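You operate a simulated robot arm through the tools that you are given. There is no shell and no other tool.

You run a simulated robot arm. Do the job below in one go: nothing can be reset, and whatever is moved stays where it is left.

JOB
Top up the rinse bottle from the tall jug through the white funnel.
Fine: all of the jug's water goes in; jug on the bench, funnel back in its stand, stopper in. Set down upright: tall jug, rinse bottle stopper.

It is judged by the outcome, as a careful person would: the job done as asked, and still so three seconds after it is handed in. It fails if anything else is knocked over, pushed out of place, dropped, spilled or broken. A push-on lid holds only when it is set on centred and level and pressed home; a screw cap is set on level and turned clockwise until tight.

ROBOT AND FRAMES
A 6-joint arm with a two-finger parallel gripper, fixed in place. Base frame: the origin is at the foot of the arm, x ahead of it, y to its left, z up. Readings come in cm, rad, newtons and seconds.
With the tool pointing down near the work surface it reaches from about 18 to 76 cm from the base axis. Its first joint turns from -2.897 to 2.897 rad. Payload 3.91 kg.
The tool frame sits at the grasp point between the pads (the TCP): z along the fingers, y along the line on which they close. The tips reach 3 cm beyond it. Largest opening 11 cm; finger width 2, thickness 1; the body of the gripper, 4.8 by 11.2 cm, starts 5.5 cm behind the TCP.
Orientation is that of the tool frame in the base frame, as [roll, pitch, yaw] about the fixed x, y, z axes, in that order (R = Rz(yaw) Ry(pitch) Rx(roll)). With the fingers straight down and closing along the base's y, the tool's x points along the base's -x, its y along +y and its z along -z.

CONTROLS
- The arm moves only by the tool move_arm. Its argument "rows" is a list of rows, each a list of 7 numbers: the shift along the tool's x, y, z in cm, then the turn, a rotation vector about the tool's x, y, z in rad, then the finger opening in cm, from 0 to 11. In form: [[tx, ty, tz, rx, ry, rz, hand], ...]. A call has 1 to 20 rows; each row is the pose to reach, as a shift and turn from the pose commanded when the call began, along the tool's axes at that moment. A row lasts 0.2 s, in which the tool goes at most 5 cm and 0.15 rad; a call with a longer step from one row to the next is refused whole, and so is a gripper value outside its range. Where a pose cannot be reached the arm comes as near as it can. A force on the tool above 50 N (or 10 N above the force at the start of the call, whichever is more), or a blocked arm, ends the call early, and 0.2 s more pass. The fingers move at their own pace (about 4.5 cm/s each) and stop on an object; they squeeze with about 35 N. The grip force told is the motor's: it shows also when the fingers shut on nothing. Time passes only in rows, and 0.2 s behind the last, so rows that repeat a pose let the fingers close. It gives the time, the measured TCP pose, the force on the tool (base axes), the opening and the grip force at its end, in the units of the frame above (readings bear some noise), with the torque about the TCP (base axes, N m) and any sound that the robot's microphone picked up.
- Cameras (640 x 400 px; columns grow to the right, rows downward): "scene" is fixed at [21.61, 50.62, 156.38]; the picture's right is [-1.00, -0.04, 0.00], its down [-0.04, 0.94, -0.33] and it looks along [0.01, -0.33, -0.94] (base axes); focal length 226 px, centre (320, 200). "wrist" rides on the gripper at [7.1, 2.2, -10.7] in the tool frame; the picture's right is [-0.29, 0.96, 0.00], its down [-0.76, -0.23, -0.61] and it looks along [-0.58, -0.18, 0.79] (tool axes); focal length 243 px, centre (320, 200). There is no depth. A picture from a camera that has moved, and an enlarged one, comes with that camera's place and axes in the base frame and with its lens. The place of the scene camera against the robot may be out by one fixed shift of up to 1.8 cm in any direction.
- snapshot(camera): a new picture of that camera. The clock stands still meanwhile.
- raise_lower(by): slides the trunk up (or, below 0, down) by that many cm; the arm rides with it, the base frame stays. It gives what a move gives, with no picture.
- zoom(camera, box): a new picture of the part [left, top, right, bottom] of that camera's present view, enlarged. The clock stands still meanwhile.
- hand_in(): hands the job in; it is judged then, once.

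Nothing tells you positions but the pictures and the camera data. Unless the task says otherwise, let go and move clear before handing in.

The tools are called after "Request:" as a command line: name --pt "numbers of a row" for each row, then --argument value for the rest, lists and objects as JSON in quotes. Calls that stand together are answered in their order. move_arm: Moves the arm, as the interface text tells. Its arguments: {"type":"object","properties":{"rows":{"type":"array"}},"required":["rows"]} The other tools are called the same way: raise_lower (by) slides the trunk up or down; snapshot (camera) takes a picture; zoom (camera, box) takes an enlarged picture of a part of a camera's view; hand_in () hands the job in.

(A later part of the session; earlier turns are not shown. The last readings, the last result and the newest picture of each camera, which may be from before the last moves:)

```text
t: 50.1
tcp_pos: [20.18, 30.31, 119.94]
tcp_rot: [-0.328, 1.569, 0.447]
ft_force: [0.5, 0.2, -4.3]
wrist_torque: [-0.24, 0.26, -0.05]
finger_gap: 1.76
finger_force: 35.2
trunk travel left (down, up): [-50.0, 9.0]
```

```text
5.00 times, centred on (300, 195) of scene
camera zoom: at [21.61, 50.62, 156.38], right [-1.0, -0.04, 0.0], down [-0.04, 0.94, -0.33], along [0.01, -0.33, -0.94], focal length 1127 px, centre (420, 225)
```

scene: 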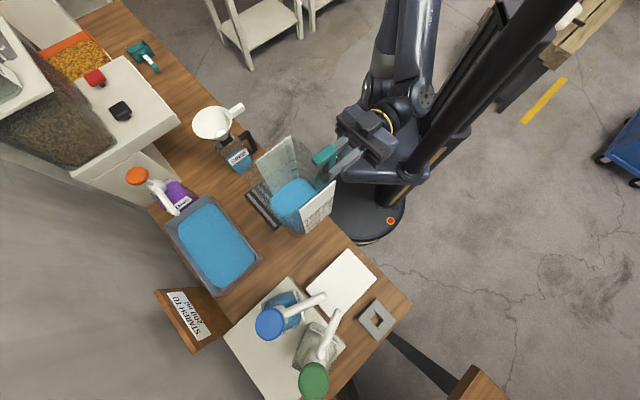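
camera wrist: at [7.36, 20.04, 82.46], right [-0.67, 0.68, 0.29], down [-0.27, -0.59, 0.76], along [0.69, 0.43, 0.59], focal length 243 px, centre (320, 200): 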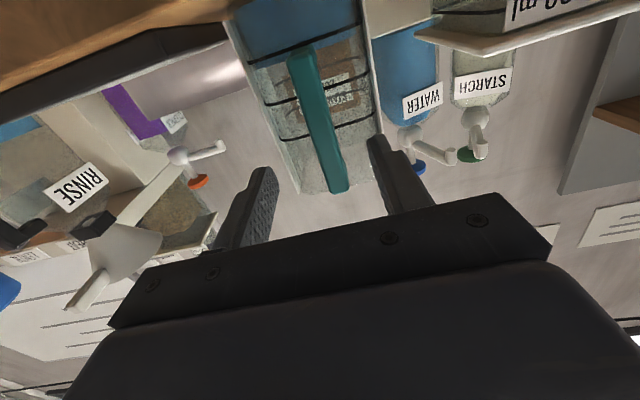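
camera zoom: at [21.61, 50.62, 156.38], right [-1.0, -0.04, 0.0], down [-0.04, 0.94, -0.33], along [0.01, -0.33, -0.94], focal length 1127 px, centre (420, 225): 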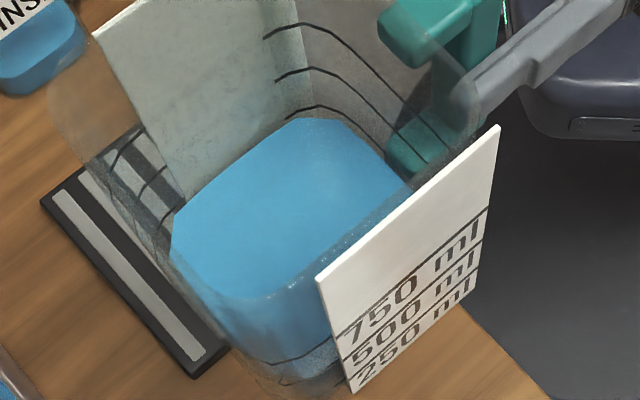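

The geometry checks out: lip about 13.5 cm ahead of and 7.4 cm above the tool point. I carry the jug level toward the bottle, turning it to face the funnel, staying short of it for now.

Request:
move_arm --pt "-0.1 -1.2 -0.3 0.022 0 0 0" --pt "-0.3 -3.2 -0.9 0.064 0 0 0" --pt "-0.5 -5.6 -1.6 0.112 0 0 0" --pt "-0.7 -8.0 -2.3 0.161 0 0 0" --pt "-0.9 -10.4 -2.95 0.21 0 0 0" --pt "-1.1 -12.8 -3.64 0.258 0 0 0" --pt "-1.3 -15.2 -4.3 0.307 0 0 0" --pt "-1.5 -17.6 -5.0 0.356 0 0 0" --pt "-1.7 -20 -5.7 0.404 0 0 0" --pt "-1.8 -22.2 -6.3 0.448 0 0 0" --pt "-1.9 -24.2 -6.9 0.489 0 0 0" --pt "-2 -25.3 -7.2 0.511 0 0 0" --pt "-2 -25.6 -7.28 0.517 0 0 0"

Request:
snapshot --camera "scene"

Request:
snapshot --camera "wrist"

```text
t: 52.5
tcp_pos: [29.19, 14.55, 121.94]
tcp_rot: [0.176, 1.567, 0.711]
ft_force: [0.5, -1.1, -5.0]
wrist_torque: [-0.17, 0.29, 0.01]
finger_gap: 1.76
finger_force: 35.1
out of reach, approached as far as the arm can: row 12
trunk travel left (down, up): [-50.0, 9.0]
stopped in row 12: the arm was blocked; the commanded pose is now the measured one
```

```text
taken
```

scene: 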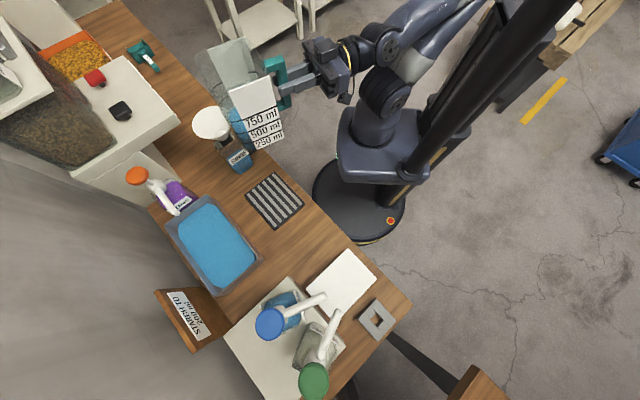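

```text
taken
camera wrist: at [18.95, 10.82, 114.89], right [-0.49, 0.82, 0.29], down [-0.41, -0.51, 0.76], along [0.77, 0.25, 0.59], focal length 243 px, centre (320, 200)
```

wrist: 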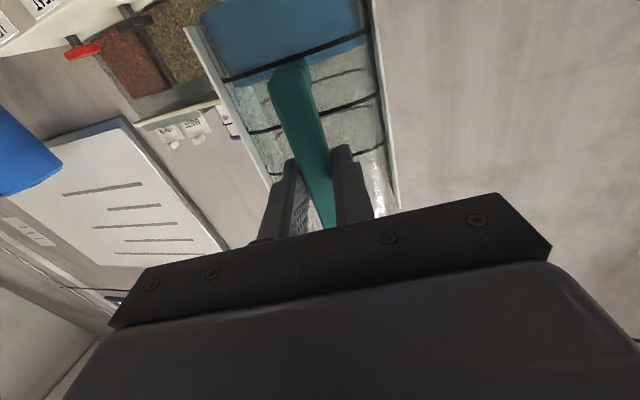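

The arm was blocked when the wrist folded too close to its own body, but the jug is still level. I move outward a bit without turning, where there is more room.

Request:
move_arm --pt "0 0 1.2 0 0 0 0" --pt "0 -0.8 2.8 0 0 0 0" --pt "0 -2.4 4.2 0 0 0 0" --pt "0 -4.2 5.2 0 0 0 0" --pt "0 -5.6 5.4 0 0 0 0" --pt "0 -6.2 5.4 0 0 0 0"

```text
t: 53.9
tcp_pos: [31.76, 16.17, 121.68]
tcp_rot: [0.083, 1.566, 0.611]
ft_force: [-0.3, 0.4, -4.1]
wrist_torque: [-0.2, 0.31, -0.02]
finger_gap: 1.77
finger_force: 35.0
out of reach, approached as far as the arm can: row 2, 3, 4, 5, 6
trunk travel left (down, up): [-50.0, 9.0]
```

Level poses this close in are awkward for the wrist. I tilt the jug about 50° here (the water does not reach the lip until about 78°), which gives the wrist more room.

Request:
move_arm --pt "0 0 0 0 0.04 0 0" --pt "0 0 0 0 0.11 0 0" --pt "0 0 0 0 0.19 0 0" --pt "0 0 0 0 0.27 0 0" --pt "0 0 0 0 0.35 0 0" --pt "0 0 0 0 0.43 0 0" --pt "0 0 0 0 0.51 0 0" --pt "0 0 0 0 0.59 0 0" --pt "0 0 0 0 0.67 0 0" --pt "0 0 0 0 0.75 0 0" --pt "0 0 0 0 0.82 0 0" --pt "0 0 0 0 0.87 0 0"

Request:
snapshot --camera "scene"

Request:
snapshot --camera "wrist"

```text
t: 56.5
tcp_pos: [31.45, 16.38, 121.54]
tcp_rot: [3.14, 0.707, -2.611]
ft_force: [0.2, 0.7, -4.4]
wrist_torque: [-0.08, 0.17, -0.03]
finger_gap: 1.76
finger_force: 35.3
out of reach, approached as far as the arm can: row 4, 5
trunk travel left (down, up): [-50.0, 9.0]
```

```text
taken
```

scene: 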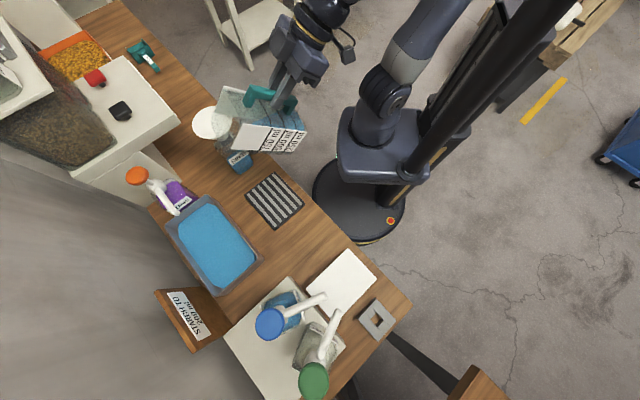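

```text
taken
camera wrist: at [19.8, 11.75, 125.1], right [-0.3, 0.94, 0.19], down [0.27, -0.11, 0.96], along [0.91, 0.34, -0.23], focal length 243 px, centre (320, 200)
```

wrist: 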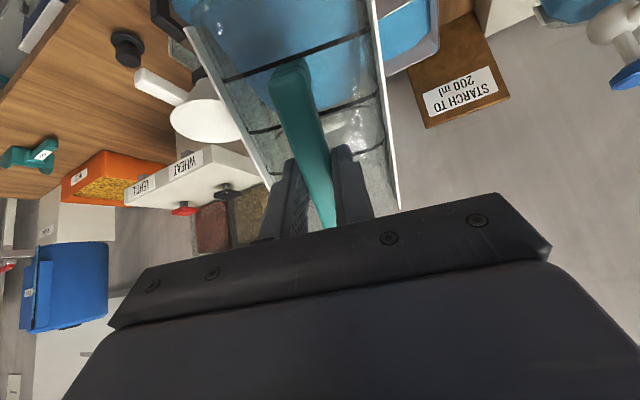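

Tilt is now about 50° with the water safely held. I turn toward the funnel's direction and move into the approach position, still high above it.

Request:
move_arm --pt "0 -0.5 0 0.0114 0 0.0133 0" --pt "0 -1.5 0 0.0341 0 0.04 0" --pt "0 -2.8 0 0.0623 0 0.073 0" --pt "0.1 -4.2 0 0.0935 0 0.1095 0" --pt "0.1 -5.6 0 0.1247 0 0.146 0" --pt "0.1 -7.0 0 0.1559 0 0.1825 0" --pt "0.1 -8.3 0 0.1848 0 0.2163 0" --pt "0.1 -9.4 0 0.2093 0 0.245 0" --pt "0.1 -10.0 -0.1 0.2227 0 0.2606 0" --pt "0.1 -10.2 -0.1 0.2274 0 0.2661 0"

Request:
snapshot --camera "scene"

```text
t: 58.7
tcp_pos: [36.71, 7.5, 121.55]
tcp_rot: [3.14, 0.708, -2.958]
ft_force: [-0.4, 0.6, -3.7]
wrist_torque: [-0.05, 0.16, 0.0]
finger_gap: 1.79
finger_force: 34.8
trunk travel left (down, up): [-50.0, 9.0]
```

```text
taken
```

scene: 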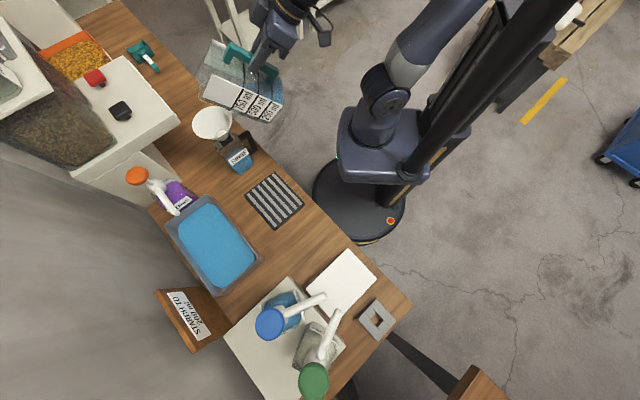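

Request:
move_arm --pt "-0.1 0.01 0.25 0 0.02 0 0" --pt "-0.35 0.03 0.9 0 0.07 0 0" --pt "-0.6 0.06 1.6 0 0.125 0 0" --pt "-0.87 0.09 2.3 0 0.18 0 0" --pt "-1.14 0.11 3.0 0 0.235 0 0" --pt "-1.4 0.14 3.7 0 0.29 0 0" --pt "-1.6 0.16 4.25 0 0.334 0 0" --pt "-1.73 0.17 4.575 0 0.359 0 0"

Request:
zoom --camera "scene" --box '[170, 20, 300, 160]'

Request:
snapshot --camera "wrist"

```text
t: 60.5
tcp_pos: [40.9, 8.38, 119.04]
tcp_rot: [3.14, 0.349, -2.959]
ft_force: [-0.1, -0.2, -4.4]
wrist_torque: [-0.03, 0.07, -0.04]
finger_gap: 1.76
finger_force: 34.8
trunk travel left (down, up): [-50.0, 9.0]
```

```text
2.86 times, centred on (235, 90) of scene
camera zoom: at [21.61, 50.62, 156.38], right [-1.0, -0.04, 0.0], down [-0.04, 0.94, -0.33], along [0.01, -0.33, -0.94], focal length 644 px, centre (563, 514)
```

zoom: 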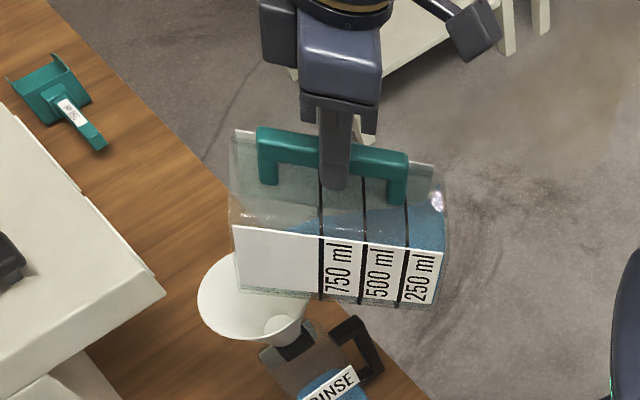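

```text
taken
camera wrist: at [30.28, 8.52, 126.85], right [0.09, 0.99, 0.1], down [0.54, -0.14, 0.83], along [0.84, -0.02, -0.55], focal length 243 px, centre (320, 200)
```

wrist: 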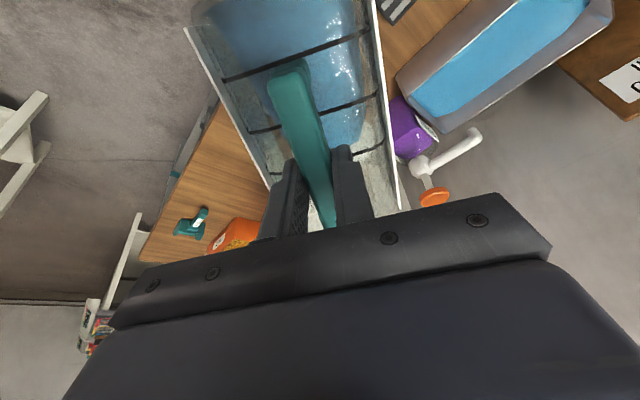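

The jug is aligned over the funnel, with its lip line crossing just short of the funnel's centre. I lower it to about 3 cm above the rim at a 75° tilt.

Request:
move_arm --pt "-0.04 0 0.3 0 0.013 0 0" --pt "-0.11 0 0.9 0 0.038 0 0" --pt "-0.19 0 1.55 0 0.066 0 0" --pt "-0.25 0 2.04 0 0.087 0 0"

Request:
zoom --camera "scene" --box '[170, 40, 290, 170]'

```text
t: 61.5
tcp_pos: [41.72, 8.61, 117.28]
tcp_rot: [-3.141, 0.262, -2.959]
ft_force: [-0.1, -0.6, -4.4]
wrist_torque: [0.0, -0.03, 0.0]
finger_gap: 1.76
finger_force: 34.6
trunk travel left (down, up): [-50.0, 9.0]
```

```text
3.08 times, centred on (230, 105) of scene
camera zoom: at [21.61, 50.62, 156.38], right [-1.0, -0.04, 0.0], down [-0.04, 0.94, -0.33], along [0.01, -0.33, -0.94], focal length 694 px, centre (597, 492)
```

zoom: 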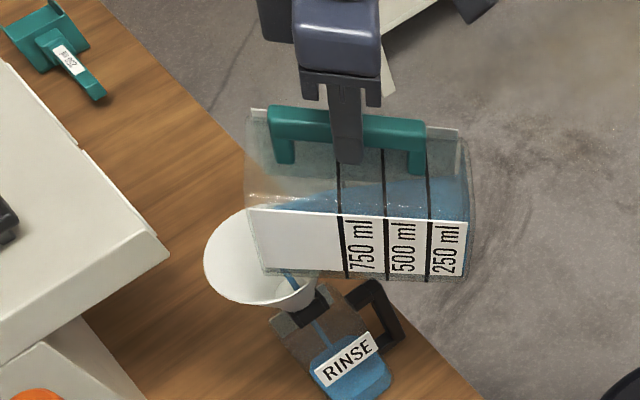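

Water has begun to flow, and the stream runs through the funnel into the bottle. I continue tilting very slowly.

Request:
move_arm --pt "-0.1 0 0 0 0.0087 0 0" --pt "-0.21 0 -0.01 0 0.0175 0 0" --pt "-0.31 0 -0.01 0 0.0262 0 0" --pt "-0.41 0 -0.01 0 0.0349 0 0" --pt "-0.51 0 -0.01 0 0.0436 0 0" --pt "-0.51 0 -0.01 0 0.0436 0 0" --pt "-0.51 0 -0.01 0 0.0436 0 0" --pt "-0.51 0 -0.01 0 0.0436 0 0"

Request:
zoom --camera "scene" --box '[190, 70, 270, 160]'

```text
t: 63.3
tcp_pos: [42.17, 8.6, 117.45]
tcp_rot: [3.14, 0.218, -2.959]
ft_force: [0.0, -0.6, -4.4]
wrist_torque: [-0.04, -0.01, 0.0]
finger_gap: 1.75
finger_force: 34.8
trunk travel left (down, up): [-50.0, 9.0]
```

```text
4.44 times, centred on (230, 115) of scene
camera zoom: at [21.61, 50.62, 156.38], right [-1.0, -0.04, 0.0], down [-0.04, 0.94, -0.33], along [0.01, -0.33, -0.94], focal length 1002 px, centre (720, 578)
```

zoom: 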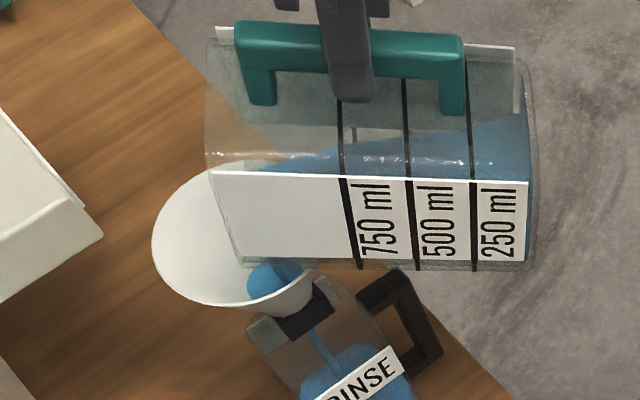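

Some water is standing in the funnel's throat, so its drain rate is limited. I hold here and watch the level.

Request:
move_arm --pt "0 0 0 0 0 0 0" --pt "0 0 0 0 0 0 0" --pt "0 0 0 0 0 0 0" --pt "0 0 0 0 0 0 0" --pt "0 0 0 0 0 0 0" --pt "0 0 0 0 0 0 0" --pt "0 0 0 0 0 0 0" --pt "0 0 0 0 0 0 0"

Request:
zoom --camera "scene" --box '[190, 70, 270, 160]'

```text
t: 65.1
tcp_pos: [42.19, 8.7, 117.42]
tcp_rot: [3.14, 0.218, -2.958]
ft_force: [-0.4, 1.1, -3.6]
wrist_torque: [0.02, 0.02, -0.01]
finger_gap: 1.76
finger_force: 34.8
trunk travel left (down, up): [-50.0, 9.0]
```

```text
4.44 times, centred on (230, 115) of scene
camera zoom: at [21.61, 50.62, 156.38], right [-1.0, -0.04, 0.0], down [-0.04, 0.94, -0.33], along [0.01, -0.33, -0.94], focal length 1002 px, centre (720, 578)
```

zoom: 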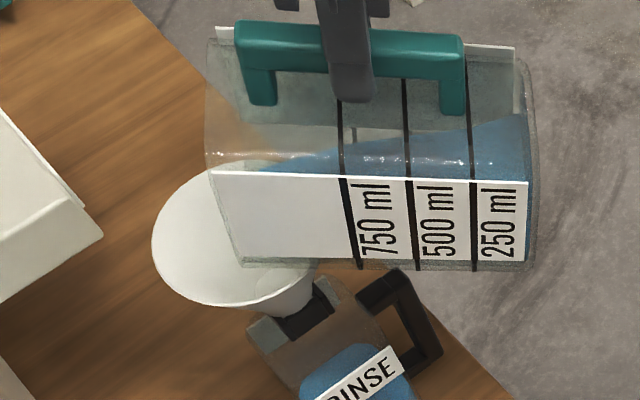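

The funnel drained fully within two seconds and flow stopped at this tilt. I continue in small tilt steps with pauses so that it never fills up.

Request:
move_arm --pt "-0.15 0 -0.08 0 0.0109 0 0" --pt "-0.3 0 -0.15 0 0.0218 0 0" --pt "-0.45 0 -0.23 0 0.0327 0 0" --pt "-0.6 0 -0.31 0 0.0436 0 0" --pt "-0.6 0 -0.31 0 0.0436 0 0" --pt "-0.6 0 -0.31 0 0.0436 0 0" --pt "-0.6 0 -0.31 0 0.0436 0 0" --pt "-0.6 0 -0.31 0 0.0436 0 0"

Request:
zoom --camera "scene" --box '[190, 70, 270, 160]'

```text
t: 66.9
tcp_pos: [42.68, 8.68, 117.93]
tcp_rot: [3.14, 0.175, -2.958]
ft_force: [0.2, -0.1, -3.1]
wrist_torque: [0.02, -0.03, 0.01]
finger_gap: 1.73
finger_force: 34.7
trunk travel left (down, up): [-50.0, 9.0]
```

```text
4.44 times, centred on (230, 115) of scene
camera zoom: at [21.61, 50.62, 156.38], right [-1.0, -0.04, 0.0], down [-0.04, 0.94, -0.33], along [0.01, -0.33, -0.94], focal length 1002 px, centre (720, 578)
```

zoom: 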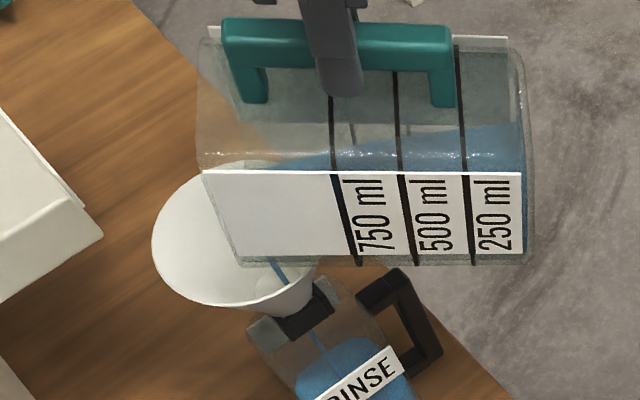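

Request:
move_arm --pt "-0.15 0 -0.08 0 0.0109 0 0" --pt "-0.3 0 -0.15 0 0.0218 0 0" --pt "-0.45 0 -0.23 0 0.0327 0 0" --pt "-0.6 0 -0.31 0 0.0436 0 0" --pt "-0.6 0 -0.31 0 0.0436 0 0" --pt "-0.6 0 -0.31 0 0.0436 0 0" --pt "-0.6 0 -0.31 0 0.0436 0 0" --pt "-0.6 0 -0.31 0 0.0436 0 0" --pt "-0.6 0 -0.31 0 0.0436 0 0" --pt "-0.75 0 -0.38 0 0.0545 0 0" --pt "-0.9 0 -0.45 0 0.0654 0 0" --pt "-1.05 0 -0.52 0 0.0763 0 0" --pt "-1.2 0 -0.59 0 0.0873 0 0"

Request:
zoom --camera "scene" --box '[190, 70, 270, 160]'

```text
t: 69.7
tcp_pos: [43.68, 8.9, 118.68]
tcp_rot: [3.139, 0.087, -2.959]
ft_force: [-0.4, 0.3, -1.7]
wrist_torque: [0.04, -0.07, -0.02]
finger_gap: 1.76
finger_force: 34.9
trunk travel left (down, up): [-50.0, 9.0]
```

```text
4.44 times, centred on (230, 115) of scene
camera zoom: at [21.61, 50.62, 156.38], right [-1.0, -0.04, 0.0], down [-0.04, 0.94, -0.33], along [0.01, -0.33, -0.94], focal length 1002 px, centre (720, 578)
```

zoom: 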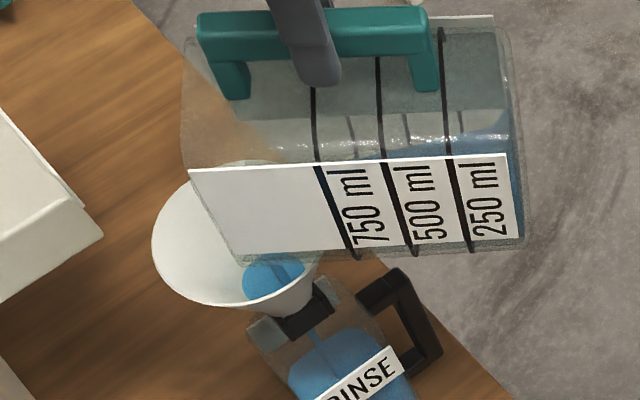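

Request:
move_arm --pt "0 0 0 0 0 0 0" --pt "0 0 0 0 0 0 0" --pt "0 0 0 0 0 0 0" --pt "0 0 0 0 0 0 0" --pt "0 0 0 0 0 0 0" --pt "-0.15 0 -0.08 0 0.0109 0 0" --pt "-0.3 0 -0.15 0 0.0218 0 0" --pt "-0.45 0 -0.23 0 0.0327 0 0" --pt "-0.6 0 -0.31 0 0.0436 0 0" --pt "-0.6 0 -0.31 0 0.0436 0 0" --pt "-0.6 0 -0.31 0 0.0436 0 0" --pt "-0.6 0 -0.31 0 0.0436 0 0" --pt "-0.6 0 -0.31 0 0.0436 0 0" --pt "-0.6 0 -0.31 0 0.0436 0 0" --pt "-0.75 0 -0.38 0 0.0545 0 0" --pt "-0.9 0 -0.45 0 0.0654 0 0" --pt "-1.05 0 -0.52 0 0.0763 0 0" --pt "-1.2 0 -0.59 0 0.0873 0 0"

Request:
zoom --camera "scene" --box '[190, 70, 270, 160]'

```text
t: 73.5
tcp_pos: [44.94, 9.11, 119.29]
tcp_rot: [-3.141, 0.001, -2.957]
ft_force: [-0.3, 0.0, -1.6]
wrist_torque: [0.01, 0.0, 0.0]
finger_gap: 1.73
finger_force: 35.3
trunk travel left (down, up): [-50.0, 9.0]
```

```text
4.44 times, centred on (230, 115) of scene
camera zoom: at [21.61, 50.62, 156.38], right [-1.0, -0.04, 0.0], down [-0.04, 0.94, -0.33], along [0.01, -0.33, -0.94], focal length 1002 px, centre (720, 578)
```

zoom: 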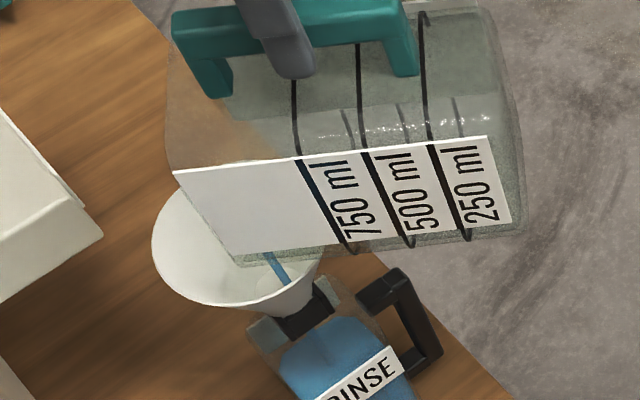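

Request:
move_arm --pt "-0.3 0 -0.15 0 0.0218 0 0" --pt "-0.6 0 -0.3 0 0.0436 0 0" --pt "-0.9 0 -0.45 0 0.0654 0 0" --pt "-1.2 0 -0.59 0 0.0873 0 0" --pt "-1.2 0 -0.59 0 0.0873 0 0" --pt "-1.2 0 -0.59 0 0.0873 0 0" --pt "-1.52 0 -0.71 0 0.109 0 0" --pt "-1.83 0 -0.84 0 0.131 0 0" --pt "-2.14 0 -0.96 0 0.1527 0 0" --pt "-2.46 0 -1.08 0 0.1745 0 0" --pt "-2.46 0 -1.08 0 0.1745 0 0" --pt "-2.46 0 -1.08 0 0.1745 0 0" --pt "-2.9 0 -1.21 0 0.205 0 0" --pt "-3.32 0 -1.33 0 0.2327 0 0" --pt "-3.75 0 -1.46 0 0.2618 0 0" --pt "-3.75 0 -1.46 0 0.2618 0 0" --pt "-3.75 0 -1.46 0 0.2618 0 0"

Request:
zoom --camera "scene" --box '[190, 60, 270, 160]'

```text
t: 77.1
tcp_pos: [48.6, 9.87, 120.73]
tcp_rot: [3.14, -0.261, -2.957]
ft_force: [-0.5, -0.7, -1.6]
wrist_torque: [0.0, -0.03, 0.0]
finger_gap: 1.74
finger_force: 35.1
trunk travel left (down, up): [-50.0, 9.0]
```

```text
4.00 times, centred on (230, 110) of scene
camera zoom: at [21.61, 50.62, 156.38], right [-1.0, -0.04, 0.0], down [-0.04, 0.94, -0.33], along [0.01, -0.33, -0.94], focal length 902 px, centre (680, 560)
```

zoom: 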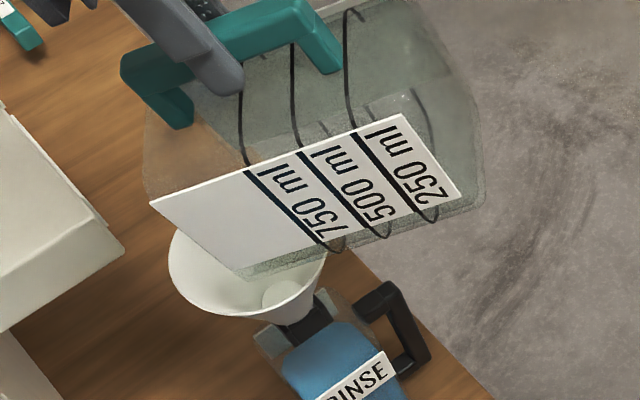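

No stream is left and the load has settled at the empty jug's weight (1.6 N). I tilt a bit further and wait, to be sure that it's fully drained.

Request:
move_arm --pt "-0.43 0 -0.2 0 0.03 0 0" --pt "-0.85 0 -0.4 0 0.061 0 0" --pt "-1.28 0 -0.6 0 0.092 0 0" --pt "-1.7 0 -0.8 0 0.122 0 0" --pt "-1.7 0 -0.8 0 0.122 0 0" --pt "-1.7 0 -0.8 0 0.122 0 0" --pt "-1.7 0 -0.8 0 0.122 0 0" --pt "-1.7 0 -0.8 0 0.122 0 0" --pt "-1.7 0 -0.8 0 0.122 0 0" --pt "-1.7 0 -0.8 0 0.122 0 0"

Request:
zoom --camera "scene" --box '[190, 60, 270, 160]'

Request:
zoom --camera "wrist" --box '[180, 0, 420, 200]'

```text
t: 78.0
tcp_pos: [48.49, 9.74, 119.42]
tcp_rot: [3.138, -0.353, -2.957]
ft_force: [-3.3, -0.8, 25.5]
wrist_torque: [0.09, -0.21, -0.01]
finger_gap: 1.74
finger_force: 35.6
out of reach, approached as far as the arm can: row 2, 3, 4
trunk travel left (down, up): [-50.0, 9.0]
stopped in row 4: the force on the tool passed its limit at 60 N (the readings are from after the stop); the commanded pose is now the measured one
```

```text
4.00 times, centred on (230, 110) of scene
camera zoom: at [21.61, 50.62, 156.38], right [-1.0, -0.04, 0.0], down [-0.04, 0.94, -0.33], along [0.01, -0.33, -0.94], focal length 902 px, centre (680, 560)
```

zoom: 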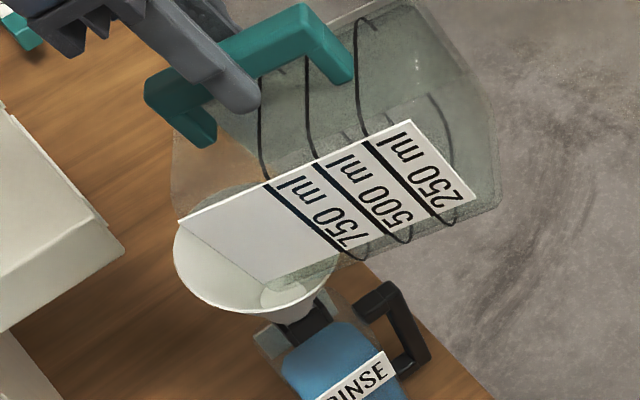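

```text
2.00 times, centred on (300, 100) of wrist
camera zoom: at [45.16, 11.2, 132.05], right [0.09, 0.99, -0.1], down [0.95, -0.06, 0.31], along [0.3, -0.12, -0.95], focal length 485 px, centre (360, 400)
```

zoom: 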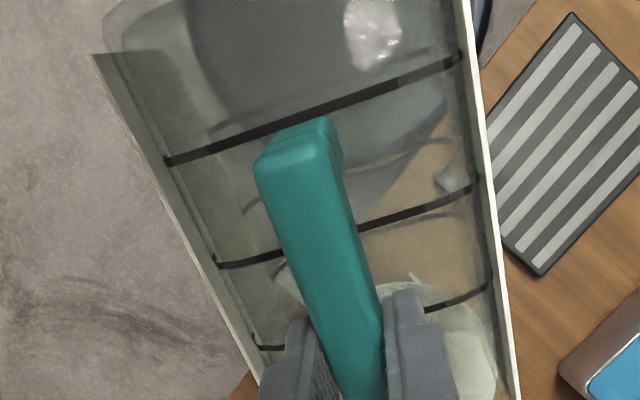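

The wrist ran into a limit and the jug's lip sank onto the funnel. I lift straight off right away while easing the tilt back, then check the funnel and bottle.

Request:
move_arm --pt "0.14 0 -0.38 0 -0.01 0 0" --pt "0.31 0 -0.84 0 -0.03 0 0" --pt "0.48 0 -1.31 0 -0.055 0 0" --pt "0.66 0 -1.78 0 -0.08 0 0" --pt "0.8 0 -2.2 0 -0.1 0 0"

Request:
zoom --camera "scene" --box '[190, 60, 270, 160]'

```text
t: 79.2
tcp_pos: [48.63, 9.78, 121.34]
tcp_rot: [3.141, -0.257, -2.958]
ft_force: [0.0, 0.4, -1.3]
wrist_torque: [0.0, -0.05, -0.01]
finger_gap: 1.76
finger_force: 35.4
trunk travel left (down, up): [-50.0, 9.0]
```

```text
4.00 times, centred on (230, 110) of scene
camera zoom: at [21.61, 50.62, 156.38], right [-1.0, -0.04, 0.0], down [-0.04, 0.94, -0.33], along [0.01, -0.33, -0.94], focal length 902 px, centre (680, 560)
```

zoom: 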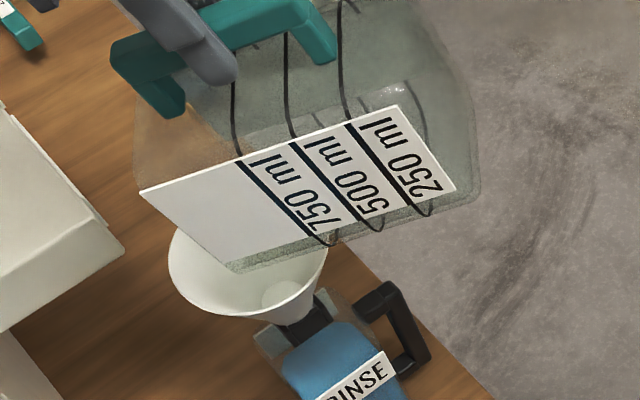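

The funnel and bottle are where they were and the jug is empty. I bring the jug up and back from the funnel while tilting it back toward upright.

Request:
move_arm --pt "0.74 0 -0.84 0 -0.06 0 0" --pt "1.96 0 -1.55 0 -0.15 0 0" --pt "3.66 0 -2.14 0 -0.27 0 0" --pt "5.11 0 -1.76 0 -0.39 0 0" --pt "6.56 0 -1.38 0 -0.51 0 0" --pt "8.01 0 -1.0 0 -0.63 0 0" --pt "9.46 0 -0.61 0 -0.75 0 0" --pt "10.79 0 0.25 0 -0.85 0 0" --pt "12.11 0 1.11 0 -0.92 0 0" --pt "11.98 0 1.6 0 -0.957 0 0"

Request:
snapshot --camera "scene"

Request:
zoom --camera "scene" --box '[180, 30, 290, 170]'

```text
t: 81.4
tcp_pos: [36.79, 7.51, 122.81]
tcp_rot: [3.141, 0.702, -2.96]
ft_force: [-0.7, 0.3, -1.8]
wrist_torque: [-0.03, 0.09, 0.0]
finger_gap: 1.73
finger_force: 35.0
trunk travel left (down, up): [-50.0, 9.0]
```

```text
taken
```

scene: 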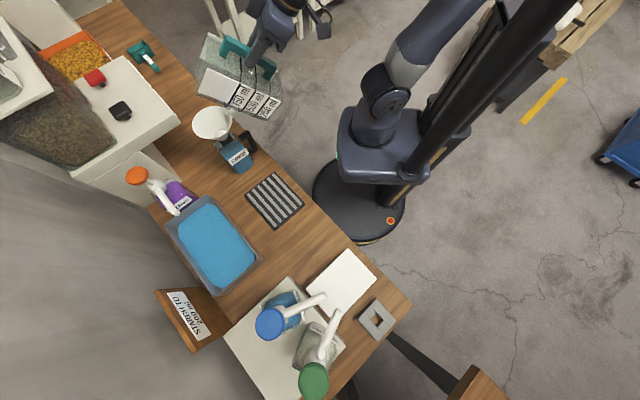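

```text
2.86 times, centred on (235, 100) of scene
camera zoom: at [21.61, 50.62, 156.38], right [-1.0, -0.04, 0.0], down [-0.04, 0.94, -0.33], along [0.01, -0.33, -0.94], focal length 644 px, centre (563, 486)
```

zoom: 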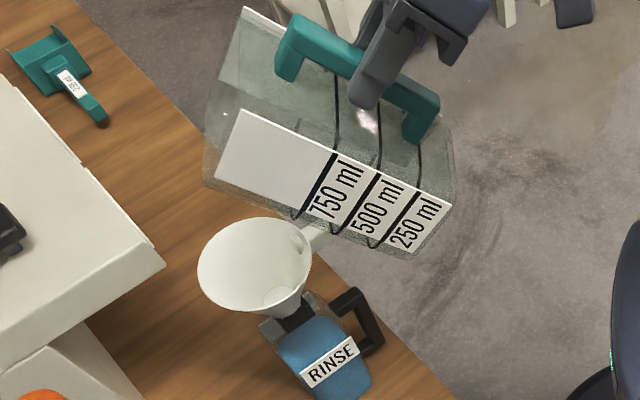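

The jug and the funnel both look empty. I carry the jug back toward its original spot by the reverse route.

Request:
move_arm --pt "0.69 1.94 -0.32 -0.0451 0 -0.0533 0" --pt "1.37 3.88 -0.64 -0.0902 0 -0.1066 0" --pt "2.06 5.81 -0.95 -0.1352 0 -0.16 0" --pt "2.74 7.75 -1.27 -0.1803 0 -0.2132 0" --pt "3.43 9.69 -1.59 -0.2254 0 -0.2665 0"

```text
t: 82.6
tcp_pos: [31.51, 16.42, 121.93]
tcp_rot: [3.138, 0.7, -2.608]
ft_force: [0.8, -0.4, -0.8]
wrist_torque: [-0.01, 0.05, 0.03]
finger_gap: 1.72
finger_force: 35.6
trunk travel left (down, up): [-50.0, 9.0]
```

Request:
move_arm --pt "0.44 2.95 -0.17 -0.0263 0 -0.0312 0" --pt "0.87 5.9 -0.34 -0.0526 0 -0.0625 0" --pt "1.3 8.85 -0.51 -0.0789 0 -0.0937 0" --pt "1.74 11.8 -0.69 -0.1052 0 -0.1249 0" --pt "2.18 14.75 -0.86 -0.1315 0 -0.1562 0" --pt "2.61 17.7 -1.03 -0.1578 0 -0.1874 0"

```text
t: 84.0
tcp_pos: [20.26, 30.43, 121.08]
tcp_rot: [3.139, 0.703, -2.365]
ft_force: [0.0, -0.3, -1.1]
wrist_torque: [-0.05, 0.04, 0.03]
finger_gap: 1.76
finger_force: 34.6
trunk travel left (down, up): [-50.0, 9.0]
```

Request:
move_arm --pt "0 0 0 0 -0.09 0 0" --pt "0 0 0 0 -0.18 0 0" --pt "0 0 0 0 -0.27 0 0" --pt "0 0 0 0 -0.36 0 0" --pt "0 0 0 0 -0.45 0 0" --pt "0 0 0 0 -0.54 0 0" --pt "0 0 0 0 -0.63 0 0" --pt "0 0 0 0 -0.72 0 0" --pt "0 0 0 0 -0.8 0 0" --pt "0 0 0 0 -0.868 0 0"

Request:
snapshot --camera "scene"

Request:
zoom --camera "wrist" --box '[200, 0, 420, 240]'

```text
t: 86.2
tcp_pos: [20.23, 30.31, 121.07]
tcp_rot: [1.525, 1.569, 2.301]
ft_force: [-0.1, 0.4, -1.2]
wrist_torque: [-0.08, 0.1, -0.02]
finger_gap: 1.72
finger_force: 34.6
trunk travel left (down, up): [-50.0, 9.0]
```

```text
taken
```

scene: 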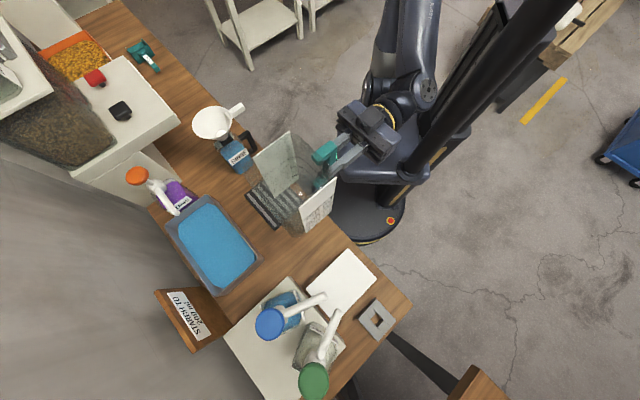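

```text
1.67 times, centred on (310, 120) of wrist
camera zoom: at [11.07, 24.28, 114.09], right [-0.67, 0.68, 0.29], down [-0.27, -0.59, 0.76], along [0.69, 0.43, 0.58], focal length 404 px, centre (337, 333)
```

zoom: 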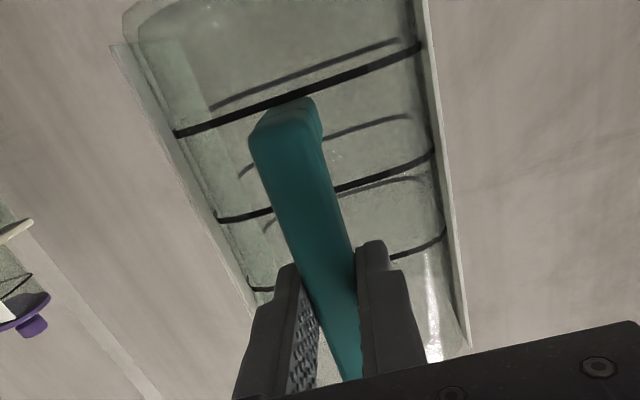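

The jug is level, empty, and sits in the grip exactly as before. I lower the trunk by 28 cm and then ease the jug down to its original spot.

Request:
raise_lower --by -28

Request:
move_arm --pt "0.8 0 0 0 0 0 0" --pt "1.6 0 0 0 0 0 0" --pt "2.4 0 0 0 0 0 0" --pt "3.0 0 0 0 0 0 0"

```text
t: 89.0
tcp_pos: [20.38, 30.28, 93.08]
tcp_rot: [2.241, 1.57, 3.02]
ft_force: [0.4, -0.3, -1.0]
wrist_torque: [-0.05, 0.08, 0.0]
finger_gap: 1.7
finger_force: 34.8
trunk travel left (down, up): [-22.0, 37.0]
```

```text
t: 90.0
tcp_pos: [20.19, 30.3, 90.14]
tcp_rot: [1.989, 1.57, 2.766]
ft_force: [0.4, -0.6, -0.4]
wrist_torque: [-0.09, 0.08, 0.0]
finger_gap: 1.72
finger_force: 34.7
trunk travel left (down, up): [-22.0, 37.0]
```

Now the last bit in small steps until contact.

Request:
move_arm --pt "0.2 0 0 0 0 0 0" --pt "0.4 0 0 0 0 0 0"

Request:
move_arm --pt "0.1 0 0 0 0 0 0" --pt "0.2 0 0 0 0 0 0"

```text
t: 90.7
tcp_pos: [20.25, 30.39, 89.7]
tcp_rot: [2.28, 1.568, 3.059]
ft_force: [-0.1, -0.5, -0.9]
wrist_torque: [-0.07, 0.06, 0.01]
finger_gap: 1.72
finger_force: 34.8
trunk travel left (down, up): [-22.0, 37.0]
```

```text
t: 91.2
tcp_pos: [20.18, 30.37, 89.44]
tcp_rot: [2.323, 1.57, 3.103]
ft_force: [-0.1, 0.3, 0.8]
wrist_torque: [-0.08, -0.02, 0.01]
finger_gap: 1.71
finger_force: 34.8
trunk travel left (down, up): [-22.0, 37.0]
```

Request:
move_arm --pt "0.06 0 0 0 0 0 0" --pt "0.06 0 0 0 0 0 0"

Request:
zoom --camera "scene" --box '[270, 180, 360, 270]'

```text
t: 91.8
tcp_pos: [20.13, 30.24, 89.54]
tcp_rot: [1.352, 1.569, 2.129]
ft_force: [0.7, 1.0, 4.9]
wrist_torque: [0.15, -0.24, -0.02]
finger_gap: 1.72
finger_force: 35.1
trunk travel left (down, up): [-22.0, 37.0]
```

```text
4.44 times, centred on (315, 225) of scene
camera zoom: at [21.61, 50.62, 156.38], right [-1.0, -0.04, 0.0], down [-0.04, 0.94, -0.33], along [0.01, -0.33, -0.94], focal length 1002 px, centre (342, 89)
```

zoom: 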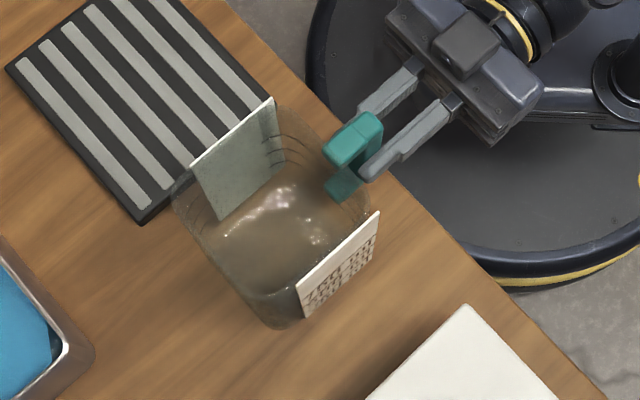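

The jug rests on the bench exactly where it stood. I open the fingers and back straight out.

Request:
move_arm --pt "-0.03 0 0 0 0 0 1.9" --pt "-0.03 0 0 0 0 0 2.4" --pt "-0.03 0 0 0 0 0 3.5" --pt "-0.03 0 0 0 0 0 5" --pt "-0.03 0 0 0 0 0 5"

Request:
move_arm --pt "0 0 -1 0 0 0 5" --pt "0 0 -3 0 0 0 5" --pt "0 0 -5.6 0 0 0 5"

Request:
zoom --camera "scene" --box '[270, 180, 360, 270]'

```text
t: 93.0
tcp_pos: [20.18, 30.27, 89.48]
tcp_rot: [2.174, 1.569, 2.953]
ft_force: [0.0, -0.2, 0.1]
wrist_torque: [-0.01, -0.04, 0.02]
finger_gap: 5.0
finger_force: 0.0
trunk travel left (down, up): [-22.0, 37.0]
```

```text
t: 93.8
tcp_pos: [16.11, 26.42, 89.51]
tcp_rot: [2.48, 1.57, -3.027]
ft_force: [-0.2, -0.3, 1.1]
wrist_torque: [0.01, 0.0, 0.01]
finger_gap: 5.01
finger_force: 0.0
trunk travel left (down, up): [-22.0, 37.0]
```

```text
4.44 times, centred on (315, 225) of scene
camera zoom: at [21.61, 50.62, 156.38], right [-1.0, -0.04, 0.0], down [-0.04, 0.94, -0.33], along [0.01, -0.33, -0.94], focal length 1002 px, centre (342, 89)
```

zoom: 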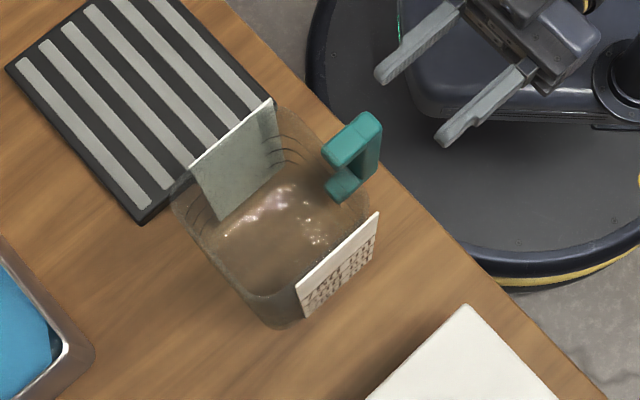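

The jug stands free and upright. I turn the tool back to pointing down, then raise the trunk again.

Request:
move_arm --pt "0 -0.67 -0.54 0 0.143 0 5" --pt "0 -1.35 -1.09 0 0.286 0 5" --pt "0 -2.02 -1.63 0 0.429 0 5" --pt "0 -2.69 -2.17 0 0.571 0 5" --pt "0 -3.36 -2.72 0 0.714 0 5" --pt "0 -4.04 -3.26 0 0.857 0 5" --pt "0 -4.71 -3.8 0 1.0 0 5" --pt "0 -5.38 -4.35 0 1.142 0 5" --pt "0 -6.05 -4.89 0 1.285 0 5" --pt "0 -6.73 -5.44 0 1.428 0 5" --pt "0 -7.4 -5.98 0 1.571 0 5"

Request:
raise_lower --by 28

```text
t: 96.2
tcp_pos: [17.25, 17.02, 89.4]
tcp_rot: [3.138, -0.004, -2.362]
ft_force: [0.2, -0.7, 0.5]
wrist_torque: [0.0, 0.0, 0.0]
finger_gap: 4.98
finger_force: 0.0
trunk travel left (down, up): [-22.0, 37.0]
```

```text
t: 99.1
tcp_pos: [17.21, 17.01, 117.53]
tcp_rot: [3.139, -0.002, -2.363]
ft_force: [0.1, 0.1, 0.8]
wrist_torque: [0.02, 0.0, -0.05]
finger_gap: 5.02
finger_force: 0.1
trunk travel left (down, up): [-50.0, 9.0]
```

Request:
move_arm --pt "-1.68 -3.75 0.3 0 0 0 6" --pt "-3.36 -7.5 0.6 0 0 0 6" --pt "-5.04 -11.25 0.9 0 0 0 6" --pt "-6.72 -15 1.2 0 0 0 6" --pt "-8.4 -18.75 1.5 0 0 0 6" --pt "-10.08 -22.5 1.8 0 0 0 6" --pt "-11.77 -26.25 2.1 0 0 0 6" --pt "-13.45 -30 2.5 0 0 0 6"

Request:
snapshot --camera "wrist"

Request:
zoom --camera "wrist" --box '[240, 60, 400, 220]'

Request:
zoom --camera "scene" --box '[195, 85, 265, 175]'

```text
t: 100.9
tcp_pos: [47.87, 5.06, 114.95]
tcp_rot: [3.139, -0.002, -2.363]
ft_force: [-0.4, -0.1, 0.0]
wrist_torque: [0.01, -0.05, 0.01]
finger_gap: 6.01
finger_force: 0.0
trunk travel left (down, up): [-50.0, 9.0]
```

```text
taken
camera wrist: at [41.28, 1.42, 125.71], right [-0.46, 0.89, 0.0], down [0.7, 0.37, 0.61], along [0.54, 0.28, -0.8], focal length 243 px, centre (320, 200)
```

wrist: 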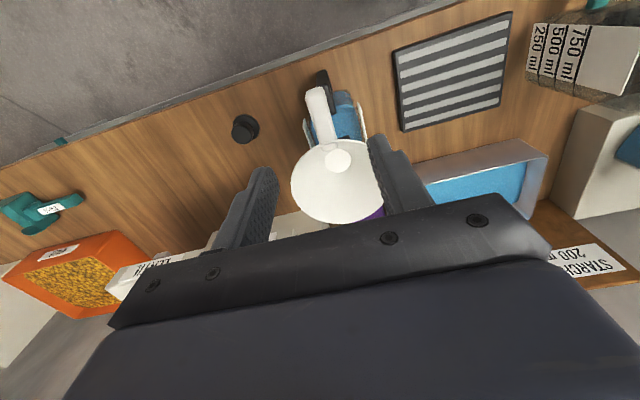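

```text
2.50 times, centred on (320, 140) of wrist
camera zoom: at [41.28, 1.42, 125.71], right [-0.46, 0.89, 0.0], down [0.7, 0.37, 0.61], along [0.54, 0.28, -0.8], focal length 606 px, centre (320, 350)
```

zoom: 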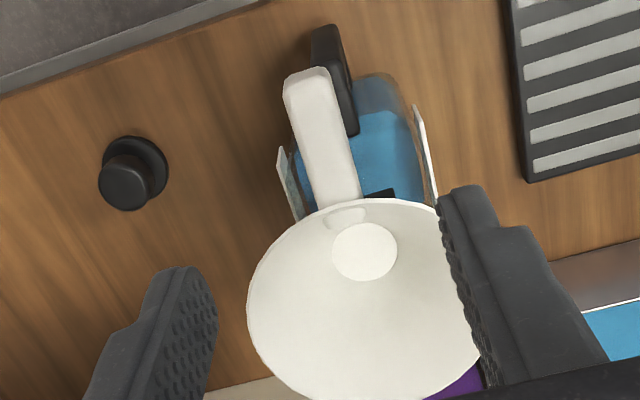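

```text
4.44 times, centred on (230, 130) of scene
camera zoom: at [21.61, 50.62, 156.38], right [-1.0, -0.04, 0.0], down [-0.04, 0.94, -0.33], along [0.01, -0.33, -0.94], focal length 1002 px, centre (720, 511)
```

zoom: 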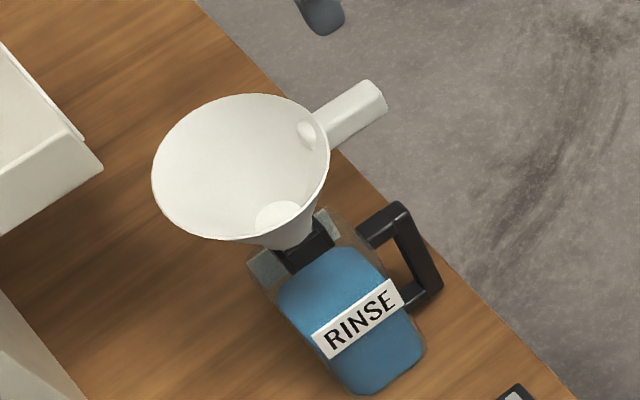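

The bottle and the funnel are undisturbed and the water level in the bottle has risen. I descend onto the funnel handle at the recorded pose and grip it.

Request:
move_arm --pt "0 0 3.5 0 0 0 5" --pt "0 0 7 0 0 0 5" --pt "0 0 10 0 0 0 5" --pt "0 0 12 0 0 0 5" --pt "0 0 12.85 0 0 0 5"

Request:
zoom --camera "wrist" --box '[240, 100, 400, 240]'

```text
t: 102.1
tcp_pos: [47.79, 4.89, 102.1]
tcp_rot: [3.141, -0.002, -2.363]
ft_force: [0.5, -0.5, 0.0]
wrist_torque: [-0.02, 0.03, 0.01]
finger_gap: 4.98
finger_force: 0.0
trunk travel left (down, up): [-50.0, 9.0]
```

```text
2.86 times, centred on (320, 170) of wrist
camera zoom: at [41.17, 1.45, 112.9], right [-0.46, 0.89, 0.0], down [0.7, 0.37, 0.61], along [0.54, 0.28, -0.79], focal length 693 px, centre (320, 286)
```

zoom: 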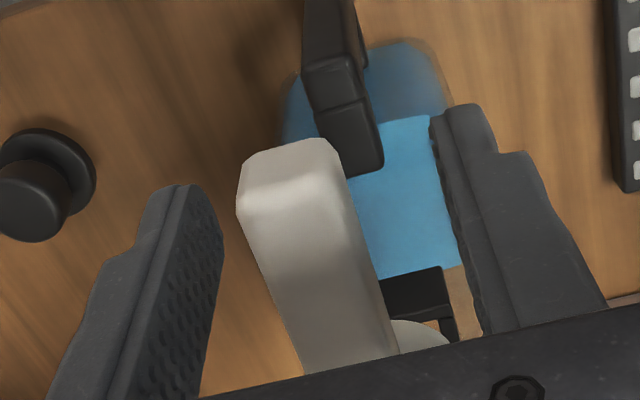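

Request:
move_arm --pt "-0.15 0 0 0 0 0 4" --pt "-0.15 0 0 0 0 0 3" --pt "-0.15 0 0 0 0 0 2" --pt "-0.15 0 0 0 0 0 0" --pt "-0.15 0 0 0 0 0 0" --pt "-0.15 0 0 0 0 0 0"

Request:
zoom --camera "wrist" --box '[240, 120, 400, 240]'

Request:
zoom --camera "scene" --box '[195, 85, 265, 175]'

```text
t: 103.5
tcp_pos: [47.82, 5.04, 102.1]
tcp_rot: [3.139, -0.002, -2.362]
ft_force: [0.8, -0.5, -0.5]
wrist_torque: [-0.03, 0.0, -0.02]
finger_gap: 1.73
finger_force: 35.0
trunk travel left (down, up): [-50.0, 9.0]
```

```text
3.33 times, centred on (320, 180) of wrist
camera zoom: at [41.27, 1.58, 112.93], right [-0.46, 0.89, 0.0], down [0.7, 0.37, 0.61], along [0.54, 0.28, -0.8], focal length 809 px, centre (320, 267)
```

zoom: 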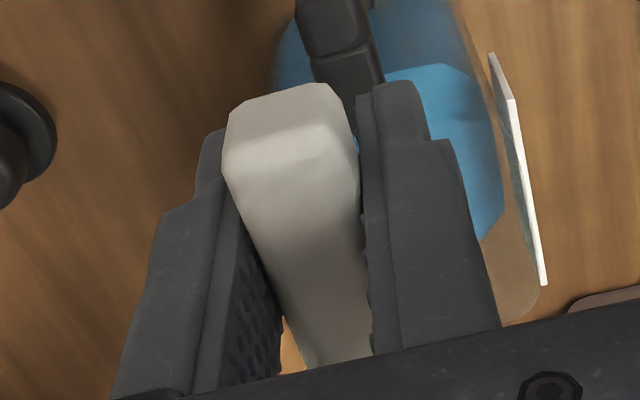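

```text
4.44 times, centred on (230, 130) of scene
camera zoom: at [21.61, 50.62, 156.38], right [-1.0, -0.04, 0.0], down [-0.04, 0.94, -0.33], along [0.01, -0.33, -0.94], focal length 1002 px, centre (720, 511)
```

zoom: 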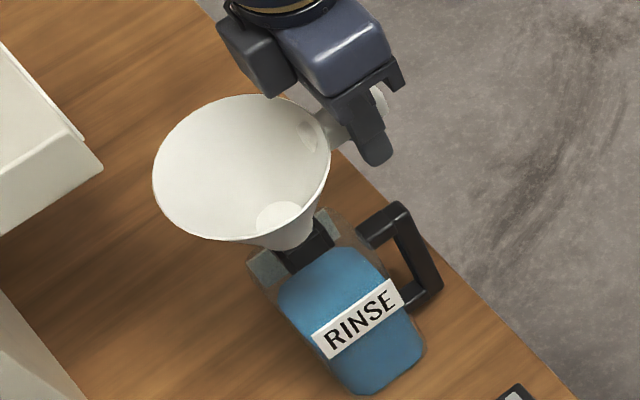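

Request:
move_arm --pt "0 0 -0.6 0 0 0 0" --pt "0 0 -1.4 0 0 0 0" --pt "0 0 -2.6 0 0 0 0" --pt "0 0 -4.5 0 0 0 0" --pt "0 0 -7 0 0 0 0" --pt "0 0 -10 0 0 0 0" --pt "0 0 -12.4 0 0 0 0"

Request:
zoom --camera "scene" --box '[175, 65, 265, 175]'

```text
t: 105.1
tcp_pos: [47.94, 5.12, 114.58]
tcp_rot: [3.139, -0.001, -2.364]
ft_force: [-0.3, 0.0, -1.0]
wrist_torque: [-0.04, 0.04, -0.01]
finger_gap: 1.74
finger_force: 35.2
trunk travel left (down, up): [-50.0, 9.0]
```

```text
3.64 times, centred on (220, 120) of scene
camera zoom: at [21.61, 50.62, 156.38], right [-1.0, -0.04, 0.0], down [-0.04, 0.94, -0.33], along [0.01, -0.33, -0.94], focal length 820 px, centre (684, 491)
```

zoom: 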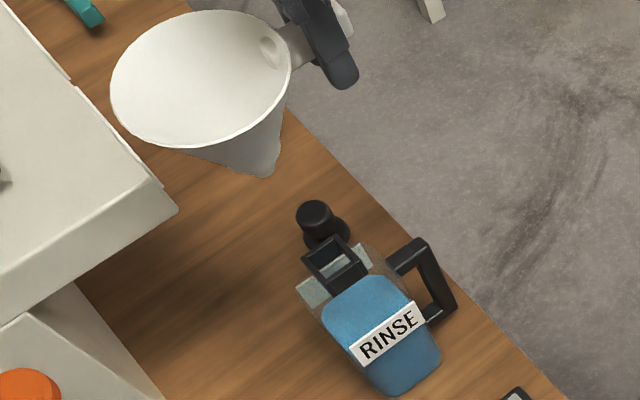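

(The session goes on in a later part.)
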